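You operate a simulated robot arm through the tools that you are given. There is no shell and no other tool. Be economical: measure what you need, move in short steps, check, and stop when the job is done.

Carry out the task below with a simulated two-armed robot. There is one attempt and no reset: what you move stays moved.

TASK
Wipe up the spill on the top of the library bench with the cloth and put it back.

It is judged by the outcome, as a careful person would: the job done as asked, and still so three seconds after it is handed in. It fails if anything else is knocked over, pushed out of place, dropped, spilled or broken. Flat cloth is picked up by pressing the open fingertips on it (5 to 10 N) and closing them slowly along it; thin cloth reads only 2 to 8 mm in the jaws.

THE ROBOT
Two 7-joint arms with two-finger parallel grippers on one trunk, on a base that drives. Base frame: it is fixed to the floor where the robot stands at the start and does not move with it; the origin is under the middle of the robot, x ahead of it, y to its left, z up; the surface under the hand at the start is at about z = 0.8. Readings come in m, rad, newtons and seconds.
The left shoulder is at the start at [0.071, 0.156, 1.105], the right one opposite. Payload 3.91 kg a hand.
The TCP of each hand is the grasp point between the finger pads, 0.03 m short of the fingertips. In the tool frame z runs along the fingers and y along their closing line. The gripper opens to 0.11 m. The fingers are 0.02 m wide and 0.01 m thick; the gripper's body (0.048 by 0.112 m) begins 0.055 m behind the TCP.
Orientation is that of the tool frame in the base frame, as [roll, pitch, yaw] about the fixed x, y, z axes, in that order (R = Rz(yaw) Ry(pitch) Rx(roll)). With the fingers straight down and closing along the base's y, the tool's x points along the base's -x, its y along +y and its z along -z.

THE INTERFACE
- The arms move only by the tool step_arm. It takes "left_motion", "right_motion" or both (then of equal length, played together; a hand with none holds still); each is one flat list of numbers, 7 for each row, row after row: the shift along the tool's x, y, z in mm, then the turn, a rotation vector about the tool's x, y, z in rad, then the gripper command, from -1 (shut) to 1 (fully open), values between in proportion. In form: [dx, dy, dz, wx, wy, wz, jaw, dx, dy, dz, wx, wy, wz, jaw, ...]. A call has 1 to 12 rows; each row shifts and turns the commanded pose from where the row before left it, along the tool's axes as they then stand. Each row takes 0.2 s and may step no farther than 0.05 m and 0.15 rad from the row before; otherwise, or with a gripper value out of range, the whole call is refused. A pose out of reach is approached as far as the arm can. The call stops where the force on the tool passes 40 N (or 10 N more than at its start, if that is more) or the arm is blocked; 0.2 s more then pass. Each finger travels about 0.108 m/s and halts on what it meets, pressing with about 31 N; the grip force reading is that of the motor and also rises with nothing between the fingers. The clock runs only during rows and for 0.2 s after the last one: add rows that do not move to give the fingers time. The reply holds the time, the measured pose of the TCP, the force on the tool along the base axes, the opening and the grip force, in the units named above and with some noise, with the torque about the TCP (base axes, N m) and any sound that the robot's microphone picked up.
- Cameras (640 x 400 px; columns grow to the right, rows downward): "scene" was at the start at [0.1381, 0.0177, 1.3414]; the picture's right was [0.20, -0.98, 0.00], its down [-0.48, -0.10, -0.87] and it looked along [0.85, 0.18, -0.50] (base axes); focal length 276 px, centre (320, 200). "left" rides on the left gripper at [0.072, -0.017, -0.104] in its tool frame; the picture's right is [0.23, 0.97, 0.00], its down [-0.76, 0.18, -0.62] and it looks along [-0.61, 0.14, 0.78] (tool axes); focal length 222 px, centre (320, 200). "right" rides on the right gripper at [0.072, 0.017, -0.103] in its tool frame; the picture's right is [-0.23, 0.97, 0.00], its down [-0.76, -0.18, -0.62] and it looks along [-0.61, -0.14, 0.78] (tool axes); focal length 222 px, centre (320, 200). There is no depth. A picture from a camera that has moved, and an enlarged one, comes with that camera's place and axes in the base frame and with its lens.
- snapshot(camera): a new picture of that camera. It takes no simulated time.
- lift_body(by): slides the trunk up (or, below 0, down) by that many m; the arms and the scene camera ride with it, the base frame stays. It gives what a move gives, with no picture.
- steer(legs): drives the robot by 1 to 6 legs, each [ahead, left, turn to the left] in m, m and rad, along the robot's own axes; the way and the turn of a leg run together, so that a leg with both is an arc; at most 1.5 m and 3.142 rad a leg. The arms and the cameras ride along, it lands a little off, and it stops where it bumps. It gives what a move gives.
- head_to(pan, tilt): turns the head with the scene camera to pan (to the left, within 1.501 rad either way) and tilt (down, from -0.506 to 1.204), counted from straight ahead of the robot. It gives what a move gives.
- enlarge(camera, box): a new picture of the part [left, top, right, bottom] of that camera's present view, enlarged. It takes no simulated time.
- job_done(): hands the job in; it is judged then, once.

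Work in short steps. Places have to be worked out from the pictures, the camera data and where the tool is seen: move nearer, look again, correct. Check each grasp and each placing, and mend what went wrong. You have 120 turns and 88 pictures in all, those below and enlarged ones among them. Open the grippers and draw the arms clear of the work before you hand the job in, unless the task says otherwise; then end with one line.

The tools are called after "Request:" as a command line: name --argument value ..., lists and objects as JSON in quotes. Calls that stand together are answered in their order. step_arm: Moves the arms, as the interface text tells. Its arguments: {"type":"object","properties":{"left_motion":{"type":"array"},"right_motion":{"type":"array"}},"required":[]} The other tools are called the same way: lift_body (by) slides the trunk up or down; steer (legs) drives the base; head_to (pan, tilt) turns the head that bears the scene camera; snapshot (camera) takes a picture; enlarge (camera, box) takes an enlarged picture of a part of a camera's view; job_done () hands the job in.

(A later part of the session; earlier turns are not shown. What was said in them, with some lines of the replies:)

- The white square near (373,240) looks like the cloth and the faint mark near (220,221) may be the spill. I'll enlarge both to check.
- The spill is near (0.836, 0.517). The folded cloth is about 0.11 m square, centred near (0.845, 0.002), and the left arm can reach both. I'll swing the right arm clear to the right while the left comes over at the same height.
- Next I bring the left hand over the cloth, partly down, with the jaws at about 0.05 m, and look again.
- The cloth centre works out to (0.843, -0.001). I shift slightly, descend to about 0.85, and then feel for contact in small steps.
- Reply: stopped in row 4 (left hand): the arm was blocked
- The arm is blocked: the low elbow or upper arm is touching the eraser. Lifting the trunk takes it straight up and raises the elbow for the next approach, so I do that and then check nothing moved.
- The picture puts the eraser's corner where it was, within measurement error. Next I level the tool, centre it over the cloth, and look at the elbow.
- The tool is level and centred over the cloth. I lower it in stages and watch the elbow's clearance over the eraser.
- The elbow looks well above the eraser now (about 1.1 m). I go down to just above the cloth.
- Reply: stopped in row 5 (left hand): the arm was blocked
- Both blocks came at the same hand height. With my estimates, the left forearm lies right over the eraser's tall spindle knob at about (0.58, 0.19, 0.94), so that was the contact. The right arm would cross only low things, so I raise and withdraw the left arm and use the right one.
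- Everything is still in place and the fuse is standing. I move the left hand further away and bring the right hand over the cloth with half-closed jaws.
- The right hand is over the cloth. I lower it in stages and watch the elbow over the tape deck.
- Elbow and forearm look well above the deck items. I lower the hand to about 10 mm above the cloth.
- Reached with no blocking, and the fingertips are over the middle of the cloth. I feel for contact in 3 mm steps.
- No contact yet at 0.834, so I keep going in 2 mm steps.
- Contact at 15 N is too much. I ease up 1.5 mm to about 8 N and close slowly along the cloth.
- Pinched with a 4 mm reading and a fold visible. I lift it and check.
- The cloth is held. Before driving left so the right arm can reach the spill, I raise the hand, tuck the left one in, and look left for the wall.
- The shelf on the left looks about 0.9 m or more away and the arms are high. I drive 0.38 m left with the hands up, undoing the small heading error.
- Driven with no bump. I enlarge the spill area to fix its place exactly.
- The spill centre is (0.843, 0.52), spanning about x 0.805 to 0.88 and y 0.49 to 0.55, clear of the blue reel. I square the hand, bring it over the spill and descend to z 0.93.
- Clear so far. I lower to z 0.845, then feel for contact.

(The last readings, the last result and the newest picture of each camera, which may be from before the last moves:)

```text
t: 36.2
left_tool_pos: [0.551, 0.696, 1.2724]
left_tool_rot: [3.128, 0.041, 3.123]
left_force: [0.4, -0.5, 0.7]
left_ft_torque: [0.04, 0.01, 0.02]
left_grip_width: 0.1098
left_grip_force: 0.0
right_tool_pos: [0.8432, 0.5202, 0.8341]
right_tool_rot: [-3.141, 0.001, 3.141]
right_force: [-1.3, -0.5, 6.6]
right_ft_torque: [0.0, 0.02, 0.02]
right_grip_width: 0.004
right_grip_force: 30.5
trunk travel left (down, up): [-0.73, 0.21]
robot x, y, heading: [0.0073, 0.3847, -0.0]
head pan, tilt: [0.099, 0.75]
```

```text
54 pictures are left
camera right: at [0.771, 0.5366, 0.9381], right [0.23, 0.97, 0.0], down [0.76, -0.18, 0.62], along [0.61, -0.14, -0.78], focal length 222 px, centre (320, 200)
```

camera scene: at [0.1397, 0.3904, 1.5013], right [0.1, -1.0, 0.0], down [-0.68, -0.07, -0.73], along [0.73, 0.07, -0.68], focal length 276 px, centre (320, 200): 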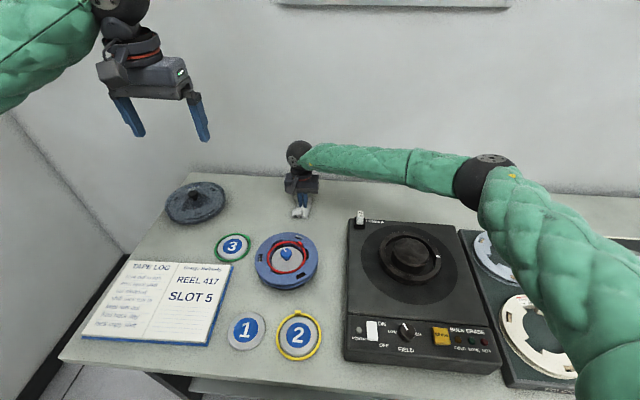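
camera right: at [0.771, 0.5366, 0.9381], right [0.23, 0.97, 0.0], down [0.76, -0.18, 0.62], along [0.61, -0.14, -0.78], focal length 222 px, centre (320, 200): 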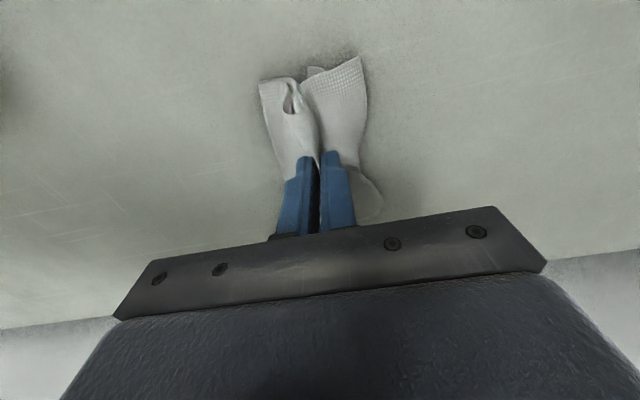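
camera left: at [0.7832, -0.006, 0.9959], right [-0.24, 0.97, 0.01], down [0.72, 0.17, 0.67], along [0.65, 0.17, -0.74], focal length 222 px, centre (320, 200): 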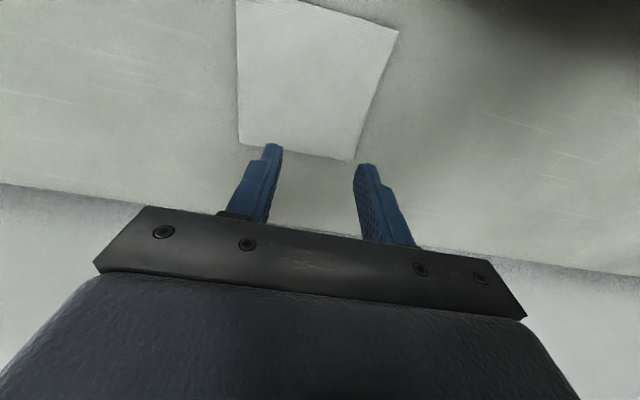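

Good contact at 6.6 N with the cloth spread under the tips. I wipe in strokes along y, stepping along x.

Request:
step_arm --right_motion '[0, 22, 0, 0, 0, 0, -1, 0, 22, 0, 0, 0, 0, -1, 0, -22, 0, 0, 0, 0, -1, 0, -22, 0, 0, 0, 0, -1, 0, -22, 0, 0, 0, 0, -1, 0, -22, 0, 0, 0, 0, -1, -15, 0, 0, 0, 0, 0, -1, 0, 22, 0, 0, 0, 0, -1, 0, 22, 0, 0, 0, 0, -1, 0, 22, 0, 0, 0, 0, -1, 0, 22, 0, 0, 0, 0, -1]'

```text
t: 38.6
left_tool_pos: [0.5501, 0.6959, 1.2727]
left_tool_rot: [3.124, 0.045, 3.124]
left_force: [0.3, 0.3, -0.6]
left_ft_torque: [-0.02, -0.03, 0.03]
left_grip_width: 0.1105
left_grip_force: 0.1
right_tool_pos: [0.8597, 0.5644, 0.8348]
right_tool_rot: [-3.141, 0.0, -3.141]
right_force: [-1.6, -2.4, 6.4]
right_ft_torque: [-0.08, 0.05, -0.02]
right_grip_width: 0.0037
right_grip_force: 31.0
trunk travel left (down, up): [-0.73, 0.21]
robot x, y, heading: [0.009, 0.3844, -0.013]
head pan, tilt: [0.099, 0.75]
```

Contact held at 6.4 N. I carry on toward the far edge of the spill.

Request:
step_arm --right_motion '[-15, 0, 0, 0, 0, 0, -1, 0, -22, 0, 0, 0, 0, -1, 0, -22, 0, 0, 0, 0, -1, 0, -22, 0, 0, 0, 0, -1, 0, -22, 0, 0, 0, 0, -1, -12, 0, 0, 0, 0, 0, -1, 0, 22, 0, 0, 0, 0, -1, 0, 22, 0, 0, 0, 0, -1, 0, 22, 0, 0, 0, 0, -1, 0, 22, 0, 0, 0, 0, -1]'

Request:
snapshot --camera "scene"

```text
t: 40.9
left_tool_pos: [0.5489, 0.6961, 1.273]
left_tool_rot: [3.128, 0.043, 3.125]
left_force: [1.0, 0.6, 0.4]
left_ft_torque: [-0.04, 0.04, -0.03]
left_grip_width: 0.1099
left_grip_force: 0.1
right_tool_pos: [0.8847, 0.5646, 0.833]
right_tool_rot: [-3.14, 0.0, -3.141]
right_force: [-0.7, -1.9, 6.8]
right_ft_torque: [-0.09, 0.02, 0.04]
right_grip_width: 0.0041
right_grip_force: 30.9
trunk travel left (down, up): [-0.73, 0.21]
robot x, y, heading: [0.0108, 0.3819, -0.002]
head pan, tilt: [0.099, 0.75]
```

```text
53 pictures are left
camera scene: at [0.1393, 0.3912, 1.5013], right [0.1, -1.0, 0.0], down [-0.68, -0.07, -0.73], along [0.73, 0.07, -0.68], focal length 276 px, centre (320, 200)
```

scene: 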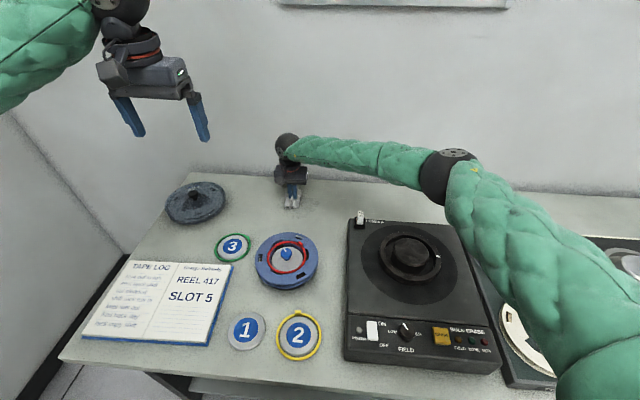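

Next I come back across the middle and wipe the near half.

Request:
step_arm --right_motion '[18, -11, 0, 0, 0, 0, -1, 18, -11, 0, 0, 0, 0, -1, 20, 22, 0, 0, 0, 0, -1, 0, -22, 0, 0, 0, 0, -1, 0, -22, 0, 0, 0, 0, -1, 0, -22, 0, 0, 0, 0, -1, 0, -22, 0, 0, 0, 0, -1, 14, 0, 0, 0, 0, 0, -1, 0, 22, 0, 0, 0, 0, -1, 0, 22, 0, 0, 0, 0, -1, 0, 22, 0, 0, 0, 0, -1, 0, 22, 0, 0, 0, 0, -1]'

Request:
step_arm --right_motion '[14, 0, 0, 0, 0, 0, -1, 0, -22, 0, 0, 0, 0, -1, 0, -22, 0, 0, 0, 0, -1, 0, -22, 0, 0, 0, 0, -1, 0, -22, 0, 0, 0, 0, -1, 0, 0, -30, 0, 0, 0, -1, 0, 0, -40, 0, 0, 0, -1, 0, 0, -40, 0, 0, 0, -1, 0, -40, -40, 0, 0, 0, -1, 0, -40, 0, 0, 0, 0, -1, 0, -40, 0, 0, 0, 0, -1]'

Request:
enlarge --camera "scene" --box '[240, 165, 368, 245]'

Request:
snapshot --camera "right"

```text
t: 43.5
left_tool_pos: [0.5495, 0.6956, 1.2732]
left_tool_rot: [3.126, 0.042, 3.123]
left_force: [0.8, -0.8, 0.2]
left_ft_torque: [-0.02, -0.02, 0.02]
left_grip_width: 0.1098
left_grip_force: 0.0
right_tool_pos: [0.8174, 0.5641, 0.8333]
right_tool_rot: [-3.14, 0.0, 3.141]
right_force: [0.2, -2.5, 8.5]
right_ft_torque: [-0.08, 0.02, 0.01]
right_grip_width: 0.004
right_grip_force: 30.9
trunk travel left (down, up): [-0.73, 0.21]
robot x, y, heading: [0.0106, 0.3824, -0.008]
head pan, tilt: [0.099, 0.75]
```

```text
refused: row 9 steps farther than a row can; nothing moved
```

```text
5.00 times, centred on (304, 205) of scene
camera zoom: at [0.1393, 0.391, 1.5013], right [0.1, -1.0, 0.0], down [-0.68, -0.07, -0.73], along [0.73, 0.07, -0.68], focal length 1381 px, centre (400, 175)
```

zoom: 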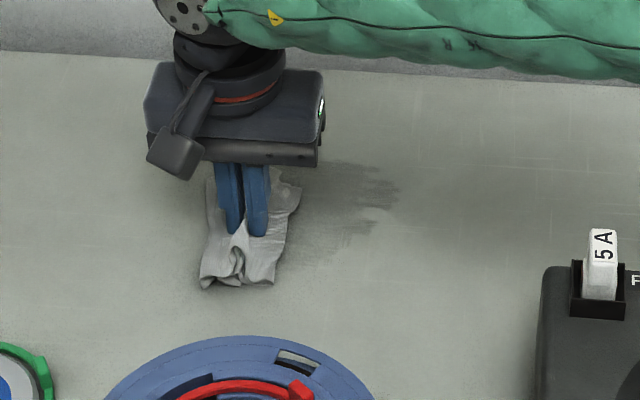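

```text
51 pictures are left
camera right: at [0.7443, 0.5817, 0.9375], right [0.23, 0.97, 0.0], down [0.76, -0.18, 0.62], along [0.61, -0.14, -0.78], focal length 222 px, centre (320, 200)
```

right: 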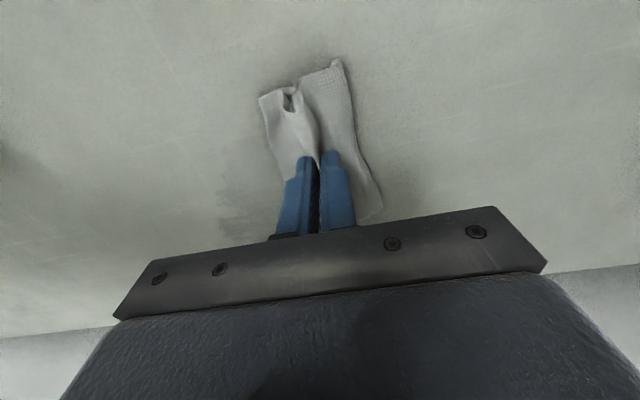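

There is a faint wet smear left toward the right end of the strokes. I finish the near stroke, lift up and aside, and look.

Request:
step_arm --right_motion '[14, 0, 0, 0, 0, 0, -1, 0, -22, 0, 0, 0, 0, -1, 0, -22, 0, 0, 0, 0, -1, 0, -22, 0, 0, 0, 0, -1, 0, -22, 0, 0, 0, 0, -1, 0, 0, -30, 0, 0, 0, -1, 0, 0, -40, 0, 0, 0, -1, 0, 0, -40, 0, 0, 0, -1, 0, -30, -35, 0, 0, 0, -1, 0, -45, 0, 0, 0, 0, -1, 0, -45, 0, 0, 0, 0, -1]'

Request:
enlarge --camera "scene" --box '[240, 165, 368, 245]'

Request:
snapshot --camera "right"

```text
t: 45.9
left_tool_pos: [0.551, 0.6953, 1.2727]
left_tool_rot: [3.125, 0.041, 3.124]
left_force: [-0.2, -0.2, 0.8]
left_ft_torque: [-0.01, -0.03, -0.01]
left_grip_width: 0.1101
left_grip_force: 0.0
right_tool_pos: [0.8009, 0.3576, 0.9792]
right_tool_rot: [-3.141, 0.001, -3.138]
right_force: [0.9, -0.3, 0.5]
right_ft_torque: [0.0, -0.02, 0.07]
right_grip_width: 0.0039
right_grip_force: 30.8
trunk travel left (down, up): [-0.73, 0.21]
robot x, y, heading: [0.0105, 0.3841, -0.003]
head pan, tilt: [0.099, 0.75]
```

```text
5.00 times, centred on (304, 205) of scene
camera zoom: at [0.1396, 0.3891, 1.5012], right [0.1, -1.0, 0.0], down [-0.68, -0.07, -0.73], along [0.73, 0.07, -0.68], focal length 1381 px, centre (400, 175)
```

zoom: 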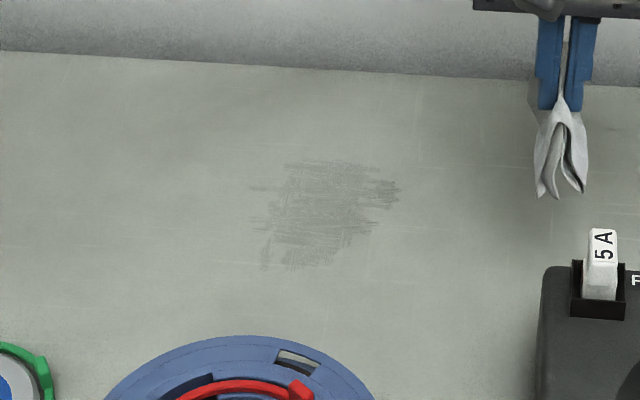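

```text
49 pictures are left
camera right: at [0.7285, 0.3733, 1.0826], right [0.22, 0.97, 0.0], down [0.76, -0.18, 0.62], along [0.61, -0.14, -0.78], focal length 222 px, centre (320, 200)
```

right: 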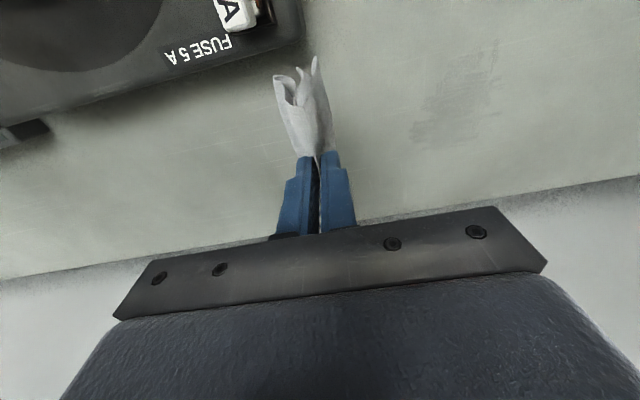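

The film is thinner but spread over x 0.795 to 0.91, y 0.46 to 0.57. I go on with a second set of strokes along x, pressing slightly harder.

Request:
step_arm --right_motion '[5, 45, 0, 0, 0, 0, -1, 5, 45, 0, 0, 0, 0, -1, 0, 45, 0, 0, 0, 0, -1, 0, 45, 0, 0, 0, 0, -1, 0, 37, 0, 0, 0, 0, -1, 0, 0, 45, 0, 0, 0, -1, 0, 0, 45, 0, 0, 0, -1, 0, 0, 40, 0, 0, 0, -1, 0, 0, 10, 0, 0, 0, -1, 0, 0, 6, 0, 0, 0, -1, 0, 0, 0, 0, 0, 0, -1]'

```text
t: 48.2
left_tool_pos: [0.55, 0.6969, 1.2739]
left_tool_rot: [3.126, 0.041, 3.124]
left_force: [-0.9, 0.3, 0.8]
left_ft_torque: [0.03, 0.0, 0.0]
left_grip_width: 0.1102
left_grip_force: 0.1
right_tool_pos: [0.7917, 0.5741, 0.8349]
right_tool_rot: [-3.141, 0.002, 3.141]
right_force: [3.4, 0.6, 17.1]
right_ft_torque: [0.1, -0.15, -0.04]
right_grip_width: 0.0043
right_grip_force: 30.7
trunk travel left (down, up): [-0.73, 0.21]
robot x, y, heading: [0.0047, 0.3798, -0.002]
head pan, tilt: [0.099, 0.75]
```

That gives 17 N. I ease off 1.2 mm and do strokes along x from the left side.

Request:
step_arm --right_motion '[-22, 0, -1.2, 0, 0, 0, -1, -27, 0, 0, 0, 0, 0, -1, -27, 0, 0, 0, 0, 0, -1, -27, 0, 0, 0, 0, 0, -1, 0, -14, 0, 0, 0, 0, -1, 27, 0, 0, 0, 0, 0, -1, 27, 0, 0, 0, 0, 0, -1, 27, 0, 0, 0, 0, 0, -1, 27, 0, 0, 0, 0, 0, -1, 0, -14, 0, 0, 0, 0, -1]'

Request:
step_arm --right_motion '[-27, 0, 0, 0, 0, 0, -1, -27, 0, 0, 0, 0, 0, -1, -27, 0, 0, 0, 0, 0, -1, -27, 0, 0, 0, 0, 0, -1, 0, -14, 0, 0, 0, 0, -1, 27, 0, 0, 0, 0, 0, -1, 27, 0, 0, 0, 0, 0, -1, 27, 0, 0, 0, 0, 0, -1, 27, 0, 0, 0, 0, 0, -1, 0, -14, 0, 0, 0, 0, -1]'

Request:
step_arm --right_motion '[-27, 0, 0, 0, 0, 0, -1, -27, 0, 0, 0, 0, 0, -1, -27, 0, 0, 0, 0, 0, -1, -27, 0, 0, 0, 0, 0, -1, 0, -14, 0, 0, 0, 0, -1, 27, 0, 0, 0, 0, 0, -1, 27, 0, 0, 0, 0, 0, -1, 27, 0, 0, 0, 0, 0, -1, 27, 0, 0, 0, 0, 0, -1, 0, -14, 0, 0, 0, 0, -1]'

Request:
step_arm --right_motion '[-27, 0, 0, 0, 0, 0, -1, -27, 0, 0, 0, 0, 0, -1, -27, 0, 0, 0, 0, 0, -1, -27, 0, 0, 0, 0, 0, -1, 0, -14, 0, 0, 0, 0, -1, 27, 0, 0, 0, 0, 0, -1, 27, 0, 0, 0, 0, 0, -1, 27, 0, 0, 0, 0, 0, -1, 27, 0, 0, 0, 0, 0, -1, 0, -14, 0, 0, 0, 0, -1]'

Request:
snapshot --camera "scene"

```text
t: 50.5
left_tool_pos: [0.551, 0.6946, 1.2725]
left_tool_rot: [3.125, 0.041, 3.124]
left_force: [0.2, -0.2, 0.2]
left_ft_torque: [0.02, 0.01, -0.03]
left_grip_width: 0.1098
left_grip_force: 0.1
right_tool_pos: [0.7857, 0.5467, 0.8355]
right_tool_rot: [3.141, -0.003, -3.141]
right_force: [-0.7, 0.9, 0.5]
right_ft_torque: [0.04, -0.03, -0.01]
right_grip_width: 0.0041
right_grip_force: 31.0
trunk travel left (down, up): [-0.73, 0.21]
robot x, y, heading: [0.0057, 0.3821, -0.004]
head pan, tilt: [0.099, 0.75]
```

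```text
t: 52.6
left_tool_pos: [0.5507, 0.6952, 1.2727]
left_tool_rot: [3.126, 0.04, 3.124]
left_force: [0.5, -0.7, -0.4]
left_ft_torque: [0.02, -0.03, -0.03]
left_grip_width: 0.1099
left_grip_force: 0.1
right_tool_pos: [0.7867, 0.5157, 0.834]
right_tool_rot: [-3.141, 0.0, -3.138]
right_force: [-0.5, 1.3, 4.1]
right_ft_torque: [0.05, -0.02, 0.0]
right_grip_width: 0.004
right_grip_force: 30.8
trunk travel left (down, up): [-0.73, 0.21]
robot x, y, heading: [0.005, 0.3779, 0.003]
head pan, tilt: [0.099, 0.75]
```

```text
t: 54.9
left_tool_pos: [0.5509, 0.6957, 1.2724]
left_tool_rot: [3.127, 0.042, 3.124]
left_force: [-0.6, 0.7, 0.1]
left_ft_torque: [0.02, 0.01, 0.02]
left_grip_width: 0.11
left_grip_force: 0.0
right_tool_pos: [0.7874, 0.4886, 0.8353]
right_tool_rot: [-3.141, 0.0, -3.14]
right_force: [0.5, 2.0, 1.6]
right_ft_torque: [0.08, -0.02, 0.02]
right_grip_width: 0.0041
right_grip_force: 31.2
trunk travel left (down, up): [-0.73, 0.21]
robot x, y, heading: [0.0083, 0.3834, 0.0]
head pan, tilt: [0.099, 0.75]
```

```text
t: 57.0
left_tool_pos: [0.5513, 0.6949, 1.2722]
left_tool_rot: [3.125, 0.04, 3.123]
left_force: [-0.5, 0.1, 0.7]
left_ft_torque: [0.01, -0.01, 0.0]
left_grip_width: 0.11
left_grip_force: 0.1
right_tool_pos: [0.7868, 0.4617, 0.835]
right_tool_rot: [-3.141, -0.002, -3.14]
right_force: [-0.3, 0.8, 1.5]
right_ft_torque: [0.01, 0.01, 0.0]
right_grip_width: 0.0038
right_grip_force: 30.6
trunk travel left (down, up): [-0.73, 0.21]
robot x, y, heading: [0.0095, 0.381, -0.004]
head pan, tilt: [0.099, 0.75]
```

```text
48 pictures are left
camera scene: at [0.1402, 0.3897, 1.5011], right [0.1, -1.0, 0.0], down [-0.68, -0.07, -0.73], along [0.73, 0.07, -0.68], focal length 276 px, centre (320, 200)
```

scene: 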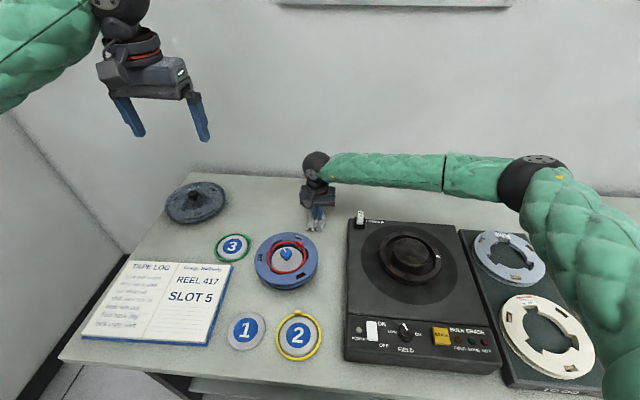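

The force was light, about 1.5 to 4 N. I lift and look at what remains.

Request:
step_arm --right_motion '[0, 0, -40, 0, 0, 0, -1, 0, 0, -40, 0, 0, 0, -1, 0, 0, -40, 0, 0, 0, -1, -10, -40, -20, 0, 0, 0, -1, 0, -45, 0, 0, 0, 0, -1]'

Request:
enlarge --camera "scene" --box '[240, 165, 368, 245]'

```text
t: 58.2
left_tool_pos: [0.5509, 0.6939, 1.2727]
left_tool_rot: [3.123, 0.042, 3.125]
left_force: [-0.4, 0.5, -0.1]
left_ft_torque: [0.0, 0.03, -0.02]
left_grip_width: 0.1101
left_grip_force: 0.0
right_tool_pos: [0.7971, 0.3757, 0.9775]
right_tool_rot: [3.141, 0.0, -3.139]
right_force: [-0.2, 0.4, -0.3]
right_ft_torque: [0.02, -0.02, 0.03]
right_grip_width: 0.004
right_grip_force: 31.3
trunk travel left (down, up): [-0.73, 0.21]
robot x, y, heading: [0.0081, 0.3849, -0.006]
head pan, tilt: [0.099, 0.75]
```

```text
5.00 times, centred on (304, 205) of scene
camera zoom: at [0.1398, 0.3892, 1.5012], right [0.1, -1.0, 0.0], down [-0.68, -0.07, -0.73], along [0.73, 0.07, -0.68], focal length 1381 px, centre (400, 175)
```

zoom: 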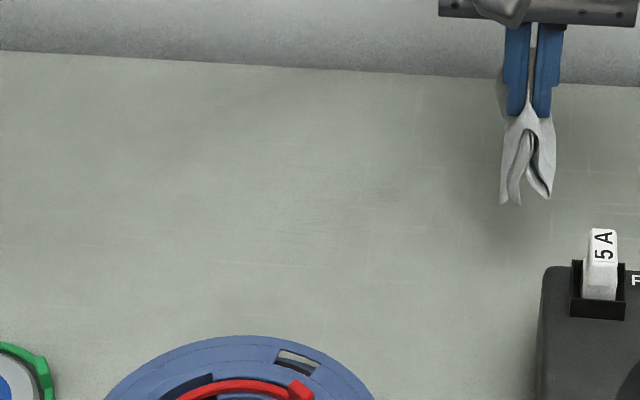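

Almost clean. I zoom in further for traces.

Request:
enlarge --camera "scene" --box '[280, 185, 344, 225]'

```text
10.00 times, centred on (312, 205) of scene
camera zoom: at [0.1398, 0.3892, 1.5012], right [0.1, -1.0, 0.0], down [-0.68, -0.07, -0.73], along [0.73, 0.07, -0.68], focal length 2762 px, centre (400, 150)
```

zoom: 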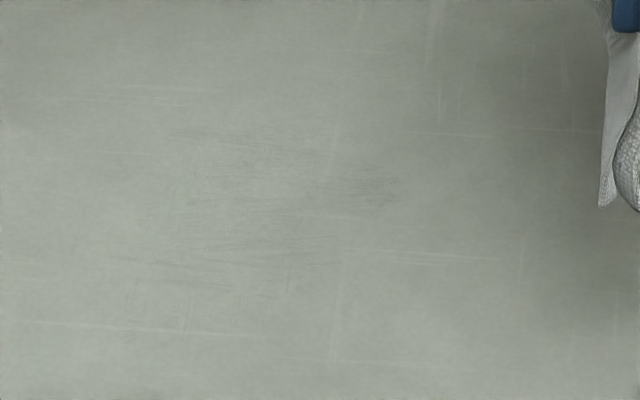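

Faint traces remain, so I make one more pass along y at about 7 N.

Request:
step_arm --right_motion '[-7, 45, 0, 0, 0, 0, -1, -6, 43, 0, 0, 0, 0, -1, 0, 0, 45, 0, 0, 0, -1, 0, 0, 45, 0, 0, 0, -1, 0, 0, 40, 0, 0, 0, -1, 0, 0, 10, 0, 0, 0, -1, 0, 0, 5, 0, 0, 0, -1, 0, 0, 0, 0, 0, 0, -1]'

```text
t: 60.0
left_tool_pos: [0.5488, 0.694, 1.274]
left_tool_rot: [3.126, 0.044, 3.122]
left_force: [0.0, 0.0, 0.2]
left_ft_torque: [-0.03, -0.03, 0.0]
left_grip_width: 0.1098
left_grip_force: 0.0
right_tool_pos: [0.8103, 0.4632, 0.8349]
right_tool_rot: [3.139, 0.004, -3.141]
right_force: [3.7, -1.7, 35.3]
right_ft_torque: [0.07, -0.15, -0.05]
right_grip_width: 0.0037
right_grip_force: 31.2
trunk travel left (down, up): [-0.73, 0.21]
robot x, y, heading: [0.0089, 0.3876, -0.003]
head pan, tilt: [0.099, 0.75]
```

35 N is too much, so I back off 5.5 mm and check.

Request:
step_arm --right_motion '[0, 0, -5.5, 0, 0, 0, -1, 0, 0, 0, 0, 0, 0, -1]'

```text
t: 60.6
left_tool_pos: [0.5505, 0.6956, 1.2732]
left_tool_rot: [3.125, 0.042, 3.125]
left_force: [0.2, -0.7, -1.6]
left_ft_torque: [0.0, 0.01, 0.0]
left_grip_width: 0.1102
left_grip_force: 0.0
right_tool_pos: [0.8091, 0.4641, 0.8364]
right_tool_rot: [3.141, 0.001, -3.141]
right_force: [3.0, 0.8, 15.4]
right_ft_torque: [0.06, -0.18, -0.02]
right_grip_width: 0.0039
right_grip_force: 30.6
trunk travel left (down, up): [-0.73, 0.21]
robot x, y, heading: [0.0084, 0.3802, -0.001]
head pan, tilt: [0.099, 0.75]
```

I back off 1 mm more and then run the strokes.

Request:
step_arm --right_motion '[0, 26, -1, 0, 0, 0, -1, 0, 26, 0, 0, 0, 0, -1, 0, 26, 0, 0, 0, 0, -1, 0, 26, 0, 0, 0, 0, -1, -15, 0, 0, 0, 0, 0, -1, 0, -26, 0, 0, 0, 0, -1, 0, -26, 0, 0, 0, 0, -1, 0, -26, 0, 0, 0, 0, -1, 0, -26, 0, 0, 0, 0, -1, -15, 0, 0, 0, 0, 0, -1]'

Request:
step_arm --right_motion '[0, 26, 0, 0, 0, 0, -1, 0, 26, 0, 0, 0, 0, -1, 0, 26, 0, 0, 0, 0, -1, 0, 26, 0, 0, 0, 0, -1, -15, 0, 0, 0, 0, 0, -1, 0, -26, 0, 0, 0, 0, -1, 0, -26, 0, 0, 0, 0, -1, 0, -26, 0, 0, 0, 0, -1, 0, -26, 0, 0, 0, 0, -1, -15, 0, 0, 0, 0, 0, -1]'

Request:
step_arm --right_motion '[0, 26, 0, 0, 0, 0, -1, 0, 26, 0, 0, 0, 0, -1, 0, 26, 0, 0, 0, 0, -1, 0, 26, 0, 0, 0, 0, -1, -15, 0, 0, 0, 0, 0, -1, 0, -26, 0, 0, 0, 0, -1, 0, -26, 0, 0, 0, 0, -1, 0, -26, 0, 0, 0, 0, -1, 0, -26, 0, 0, 0, 0, -1, -10, 0, 0, 0, 0, 0, -1, 0, 26, 0, 0, 0, 0, -1, 0, 26, 0, 0, 0, 0, -1]'

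Request:
step_arm --right_motion '[0, 26, 0, 0, 0, 0, -1, 0, -26, 0, 0, 0, 0, -1, 0, -26, 0, 0, 0, 0, -1, 0, 0, -40, 0, 0, 0, -1, 0, 0, -40, 0, 0, 0, -1, 0, 0, -40, 0, 0, 0, -1, 0, -45, -20, 0, 0, 0, -1, 0, -45, 0, 0, 0, 0, -1, 0, -45, 0, 0, 0, 0, -1]'

Request:
enlarge --camera "scene" --box '[280, 185, 344, 225]'

Request:
enlarge --camera "scene" --box '[240, 165, 368, 245]'

```text
t: 62.9
left_tool_pos: [0.5509, 0.6965, 1.2715]
left_tool_rot: [3.127, 0.04, 3.123]
left_force: [0.8, 0.0, -0.8]
left_ft_torque: [0.0, 0.01, 0.0]
left_grip_width: 0.1099
left_grip_force: 0.1
right_tool_pos: [0.8411, 0.4639, 0.8365]
right_tool_rot: [-3.14, -0.002, -3.14]
right_force: [-0.5, -0.3, -0.4]
right_ft_torque: [0.0, 0.06, 0.01]
right_grip_width: 0.004
right_grip_force: 30.8
trunk travel left (down, up): [-0.73, 0.21]
robot x, y, heading: [0.0056, 0.3865, -0.002]
head pan, tilt: [0.099, 0.75]
```

```text
t: 65.0
left_tool_pos: [0.551, 0.6975, 1.2713]
left_tool_rot: [3.128, 0.041, 3.124]
left_force: [0.5, 0.7, -0.3]
left_ft_torque: [-0.05, 0.01, 0.0]
left_grip_width: 0.1101
left_grip_force: 0.1
right_tool_pos: [0.8689, 0.4654, 0.8348]
right_tool_rot: [-3.141, 0.0, -3.14]
right_force: [0.0, 0.2, 1.4]
right_ft_torque: [-0.03, 0.03, -0.02]
right_grip_width: 0.0041
right_grip_force: 31.3
trunk travel left (down, up): [-0.73, 0.21]
robot x, y, heading: [0.0066, 0.3833, -0.003]
head pan, tilt: [0.099, 0.75]
```

```text
t: 67.7
left_tool_pos: [0.5504, 0.6945, 1.2723]
left_tool_rot: [3.125, 0.04, 3.123]
left_force: [-0.1, 0.8, -0.6]
left_ft_torque: [-0.03, 0.03, 0.0]
left_grip_width: 0.11
left_grip_force: 0.1
right_tool_pos: [0.8954, 0.5147, 0.835]
right_tool_rot: [-3.14, -0.002, 3.141]
right_force: [0.2, -0.5, 2.1]
right_ft_torque: [-0.02, 0.05, 0.03]
right_grip_width: 0.0036
right_grip_force: 31.0
trunk travel left (down, up): [-0.73, 0.21]
robot x, y, heading: [0.0058, 0.3847, -0.004]
head pan, tilt: [0.099, 0.75]
```

```text
t: 69.7
left_tool_pos: [0.5503, 0.6957, 1.2726]
left_tool_rot: [3.123, 0.041, 3.124]
left_force: [-1.0, -0.1, -0.2]
left_ft_torque: [0.04, -0.03, 0.0]
left_grip_width: 0.1098
left_grip_force: 0.1
right_tool_pos: [0.8957, 0.356, 0.9754]
right_tool_rot: [-3.142, 0.0, -3.138]
right_force: [0.0, 0.3, 0.7]
right_ft_torque: [0.02, -0.01, 0.05]
right_grip_width: 0.0039
right_grip_force: 30.6
trunk travel left (down, up): [-0.73, 0.21]
robot x, y, heading: [0.008, 0.3834, 0.001]
head pan, tilt: [0.099, 0.75]
```

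```text
10.00 times, centred on (312, 205) of scene
camera zoom: at [0.1397, 0.3891, 1.5012], right [0.1, -1.0, 0.0], down [-0.68, -0.07, -0.73], along [0.73, 0.07, -0.68], focal length 2762 px, centre (400, 150)
```

zoom: 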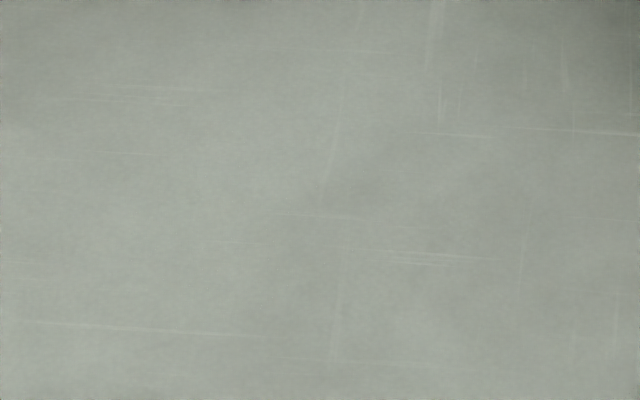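

```text
5.00 times, centred on (304, 205) of scene
camera zoom: at [0.1397, 0.3891, 1.5012], right [0.1, -1.0, 0.0], down [-0.68, -0.07, -0.73], along [0.73, 0.07, -0.68], focal length 1381 px, centre (400, 175)
```

zoom: 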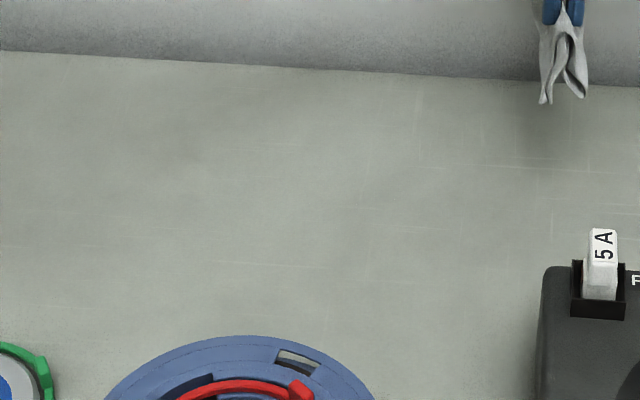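

The bench is clean. I raise the hand and drive back to the right.

Request:
step_arm --right_motion '[18, 0, -40, 0, 0, 0, -1, 18, 0, -40, 0, 0, 0, -1, 17, 0, -40, 0, 0, 0, -1, 0, 0, 0, 0, 0, 0, -1]'

Request:
steer --legs '[[0, -0.38, 0]]'

Request:
snapshot --camera "scene"

```text
t: 70.7
left_tool_pos: [0.5513, 0.695, 1.2728]
left_tool_rot: [3.126, 0.042, 3.124]
left_force: [0.0, -1.2, -0.5]
left_ft_torque: [-0.01, 0.01, 0.0]
left_grip_width: 0.1098
left_grip_force: 0.1
right_tool_pos: [0.8436, 0.3561, 1.0957]
right_tool_rot: [-3.141, -0.002, 3.14]
right_force: [-0.2, 1.0, -0.4]
right_ft_torque: [0.02, -0.04, -0.01]
right_grip_width: 0.0041
right_grip_force: 31.2
trunk travel left (down, up): [-0.73, 0.21]
robot x, y, heading: [0.0073, 0.3804, 0.005]
head pan, tilt: [0.099, 0.75]
```

```text
t: 73.0
left_tool_pos: [0.5505, 0.3193, 1.2719]
left_tool_rot: [3.125, 0.042, 3.125]
left_force: [-0.6, -0.2, -1.1]
left_ft_torque: [0.01, 0.0, 0.0]
left_grip_width: 0.1099
left_grip_force: 0.1
right_tool_pos: [0.8423, -0.0195, 1.0961]
right_tool_rot: [3.141, -0.001, -3.14]
right_force: [0.7, 0.3, 0.5]
right_ft_torque: [0.02, 0.04, -0.02]
right_grip_width: 0.004
right_grip_force: 30.9
trunk travel left (down, up): [-0.73, 0.21]
robot x, y, heading: [0.0113, 0.0049, -0.005]
head pan, tilt: [0.099, 0.75]
```

```text
43 pictures are left
camera scene: at [0.1396, 0.0135, 1.5011], right [0.1, -1.0, 0.0], down [-0.68, -0.07, -0.73], along [0.73, 0.07, -0.68], focal length 276 px, centre (320, 200)
```

scene: 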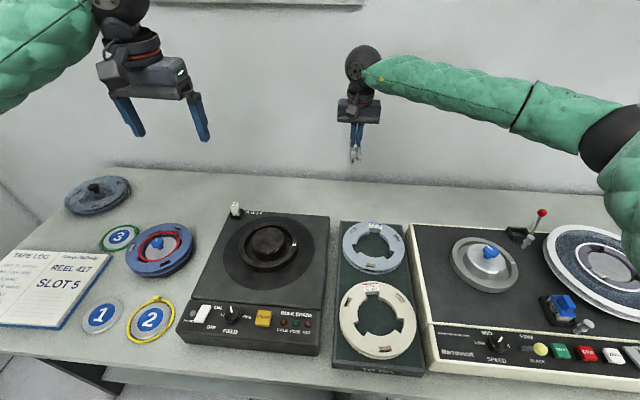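

I move to the original spot (0.842, -0.003) and lower to just above contact.

Request:
step_arm --right_motion '[0, 17, 40, 0, 0, 0, -1, 0, 0, 45, 0, 0, 0, -1, 0, 0, 45, 0, 0, 0, -1, 0, 0, 45, 0, 0, 0, -1, 0, 0, 40, 0, 0, 0, -1, 0, 0, 25, 0, 0, 0, -1, 0, 0, 15, 0, 0, 0, -1, 0, 0, 5, 0, 0, 0, -1, 0, 0, 0, 0, 0, 0, -1]'

Request:
snapshot --camera "right"

```text
t: 75.0
left_tool_pos: [0.5498, 0.3192, 1.2727]
left_tool_rot: [3.124, 0.043, 3.126]
left_force: [-0.5, -1.0, 0.2]
left_ft_torque: [-0.03, 0.0, 0.0]
left_grip_width: 0.1099
left_grip_force: 0.0
right_tool_pos: [0.842, -0.0001, 0.8351]
right_tool_rot: [-3.141, -0.001, -3.14]
right_force: [-0.6, -1.1, 10.2]
right_ft_torque: [0.01, 0.03, 0.0]
right_grip_width: 0.0038
right_grip_force: 31.0
trunk travel left (down, up): [-0.73, 0.21]
robot x, y, heading: [0.005, 0.0088, -0.003]
head pan, tilt: [0.099, 0.75]
```

```text
42 pictures are left
camera right: at [0.7694, 0.0156, 0.9389], right [0.23, 0.97, 0.0], down [0.76, -0.18, 0.62], along [0.61, -0.14, -0.78], focal length 222 px, centre (320, 200)
```

right: 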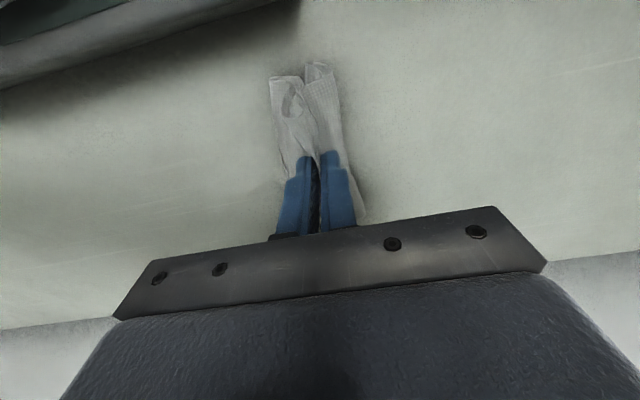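

The cloth is on the bench at its old place with 10 N on it. I ease off slightly and open slowly so it spreads out.

Request:
step_arm --right_motion '[0, 0, -0.5, 0, 0, 0, -0.9, 0, 0, 0, 0, 0, 0, -0.8, 0, 0, 0, 0, 0, 0, -0.7, 0, 0, 0, 0, 0, 0, -0.6, 0, 0, 0, 0, 0, 0, -0.5, 0, 0, 0, 0, 0, 0, -0.4, 0, 0, 0, 0, 0, 0, -0.3, 0, 0, 0, 0, 0, 0, -0.2, 0, 0, 0, 0, 0, 0, -0.1, 0, 0, 0, 0, 0, 0, 0]'

Request:
snapshot --camera "right"

```text
t: 77.2
left_tool_pos: [0.5504, 0.3204, 1.2724]
left_tool_rot: [3.126, 0.04, 3.127]
left_force: [0.9, -0.1, 0.0]
left_ft_torque: [-0.02, 0.02, 0.03]
left_grip_width: 0.1099
left_grip_force: 0.1
right_tool_pos: [0.8415, -0.0009, 0.834]
right_tool_rot: [3.142, -0.002, -3.138]
right_force: [0.5, 0.2, -0.2]
right_ft_torque: [0.0, -0.01, 0.0]
right_grip_width: 0.0548
right_grip_force: 0.2
trunk travel left (down, up): [-0.73, 0.21]
robot x, y, heading: [0.0067, 0.0053, 0.003]
head pan, tilt: [0.099, 0.75]
```

```text
41 pictures are left
camera right: at [0.7697, 0.0154, 0.9385], right [0.22, 0.97, 0.0], down [0.76, -0.18, 0.62], along [0.61, -0.14, -0.78], focal length 222 px, centre (320, 200)
```

right: 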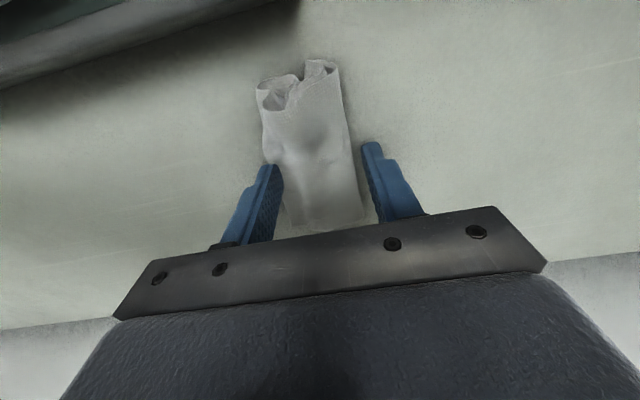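

Released. I lift clear and look at how it lies.

Request:
step_arm --right_motion '[0, 0, -20, 0, 0, 0, 0.1, 0, 0, -40, 0, 0, 0, 0.1, 0, 0, -45, 0, 0, 0, 0.1, 0, 0, -45, 0, 0, 0, 0.1, 0, 0, -45, 0, 0, 0, 0.1, 0, 0, -45, 0, 0, 0, 0.1, 0, 0, 0, 0, 0, 0, 0.1]'

Request:
enlarge --camera "right" --box '[240, 0, 400, 100]'

Request:
enlarge --camera "scene" --box '[280, 160, 408, 240]'

```text
t: 78.8
left_tool_pos: [0.5504, 0.3201, 1.2714]
left_tool_rot: [3.127, 0.039, 3.128]
left_force: [0.4, -0.5, -0.4]
left_ft_torque: [-0.01, 0.02, 0.01]
left_grip_width: 0.1099
left_grip_force: 0.0
right_tool_pos: [0.842, -0.0017, 1.0757]
right_tool_rot: [-3.141, -0.002, 3.141]
right_force: [0.0, 0.3, 1.1]
right_ft_torque: [0.04, 0.0, 0.01]
right_grip_width: 0.0605
right_grip_force: 0.0
trunk travel left (down, up): [-0.73, 0.21]
robot x, y, heading: [0.0093, 0.0055, 0.003]
head pan, tilt: [0.099, 0.75]
```

```text
4.00 times, centred on (320, 50) of right
camera zoom: at [0.7699, 0.0156, 1.1796], right [0.23, 0.97, 0.0], down [0.76, -0.18, 0.62], along [0.61, -0.14, -0.78], focal length 888 px, centre (320, 800)
```

zoom: 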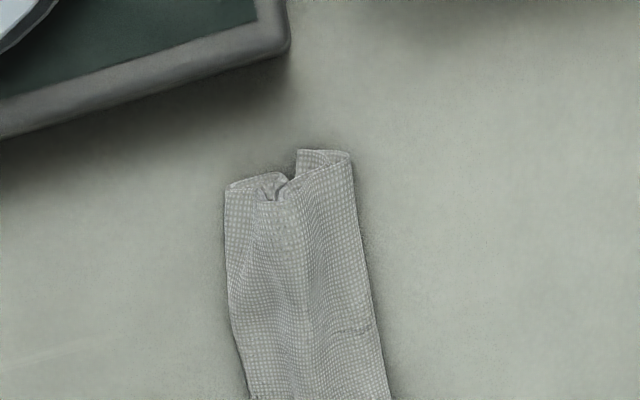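

```text
5.00 times, centred on (344, 200) of scene
camera zoom: at [0.1402, 0.0138, 1.501], right [0.1, -1.0, 0.0], down [-0.68, -0.07, -0.73], along [0.73, 0.07, -0.68], focal length 1381 px, centre (200, 200)
```

zoom: 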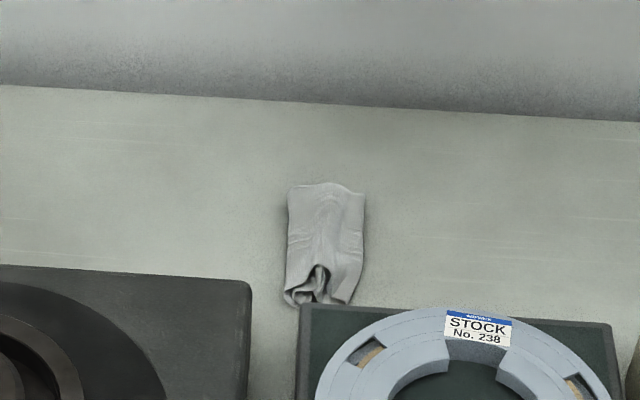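

The cloth is lying at its original spot, centred near (0.85, -0.01), and let go. I draw the right arm away and check the whole bench.

Request:
step_arm --right_motion '[10, -30, -10, 0, 0, 0, 1, 10, -30, -10, 0, 0, 0, 1, 10, -30, -10, 0, 0, 0, 1, 10, -30, -10, 0, 0, 0, 1, 10, -30, -10, 0, 0, 0, 1, 10, -30, 0, 0, 0, 0, 1, 10, -30, 0, 0, 0, 0, 1, 10, -30, 0, 0, 0, 0, 1, 0, -30, 0, 0, 0, 0, 1, 0, 0, 0, 0, 0, 0, 1]'

Request:
snapshot --camera "scene"

Request:
enlarge --camera "scene" --box '[110, 150, 270, 250]'

```text
t: 81.0
left_tool_pos: [0.5501, 0.3196, 1.2725]
left_tool_rot: [3.126, 0.039, 3.125]
left_force: [-0.7, -0.4, 0.0]
left_ft_torque: [0.0, 0.02, 0.0]
left_grip_width: 0.1102
left_grip_force: 0.1
right_tool_pos: [0.7651, -0.2717, 1.1268]
right_tool_rot: [-3.141, 0.001, -3.14]
right_force: [-0.1, -0.4, 0.1]
right_ft_torque: [-0.03, 0.02, 0.02]
right_grip_width: 0.1099
right_grip_force: 0.1
trunk travel left (down, up): [-0.73, 0.21]
robot x, y, heading: [0.0087, 0.0051, -0.003]
head pan, tilt: [0.099, 0.75]
```

```text
38 pictures are left
camera scene: at [0.1397, 0.0147, 1.5011], right [0.1, -1.0, 0.0], down [-0.68, -0.07, -0.73], along [0.73, 0.07, -0.68], focal length 276 px, centre (320, 200)
```

scene: 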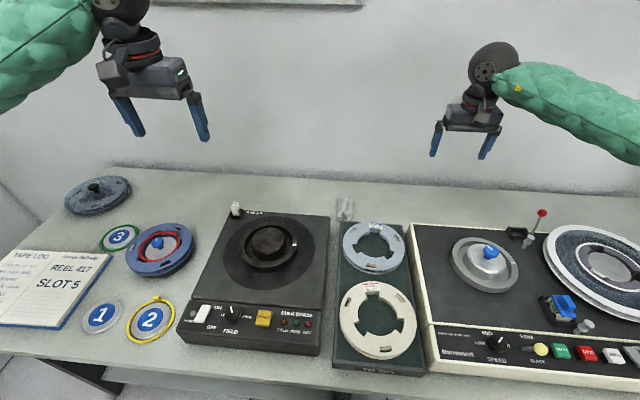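

```text
4.00 times, centred on (190, 200) of scene
camera zoom: at [0.1397, 0.0147, 1.5011], right [0.1, -1.0, 0.0], down [-0.68, -0.07, -0.73], along [0.73, 0.07, -0.68], focal length 1105 px, centre (840, 200)
```

zoom: 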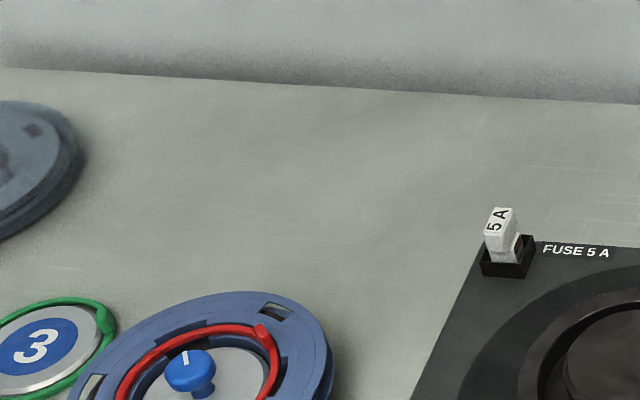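

The spill area is clean, the cloth is back at its place, everything else stands where it was, and both arms are clear with open grippers. I hand the job in.

Request:
job_done

```text
The job is handed in.
```

I wiped up the spill and put the cloth back in its place, though it now lies crumpled rather than flat. The left arm was blocked twice early on, probably by the eraser's knob. Later pictures showed nothing out of place.
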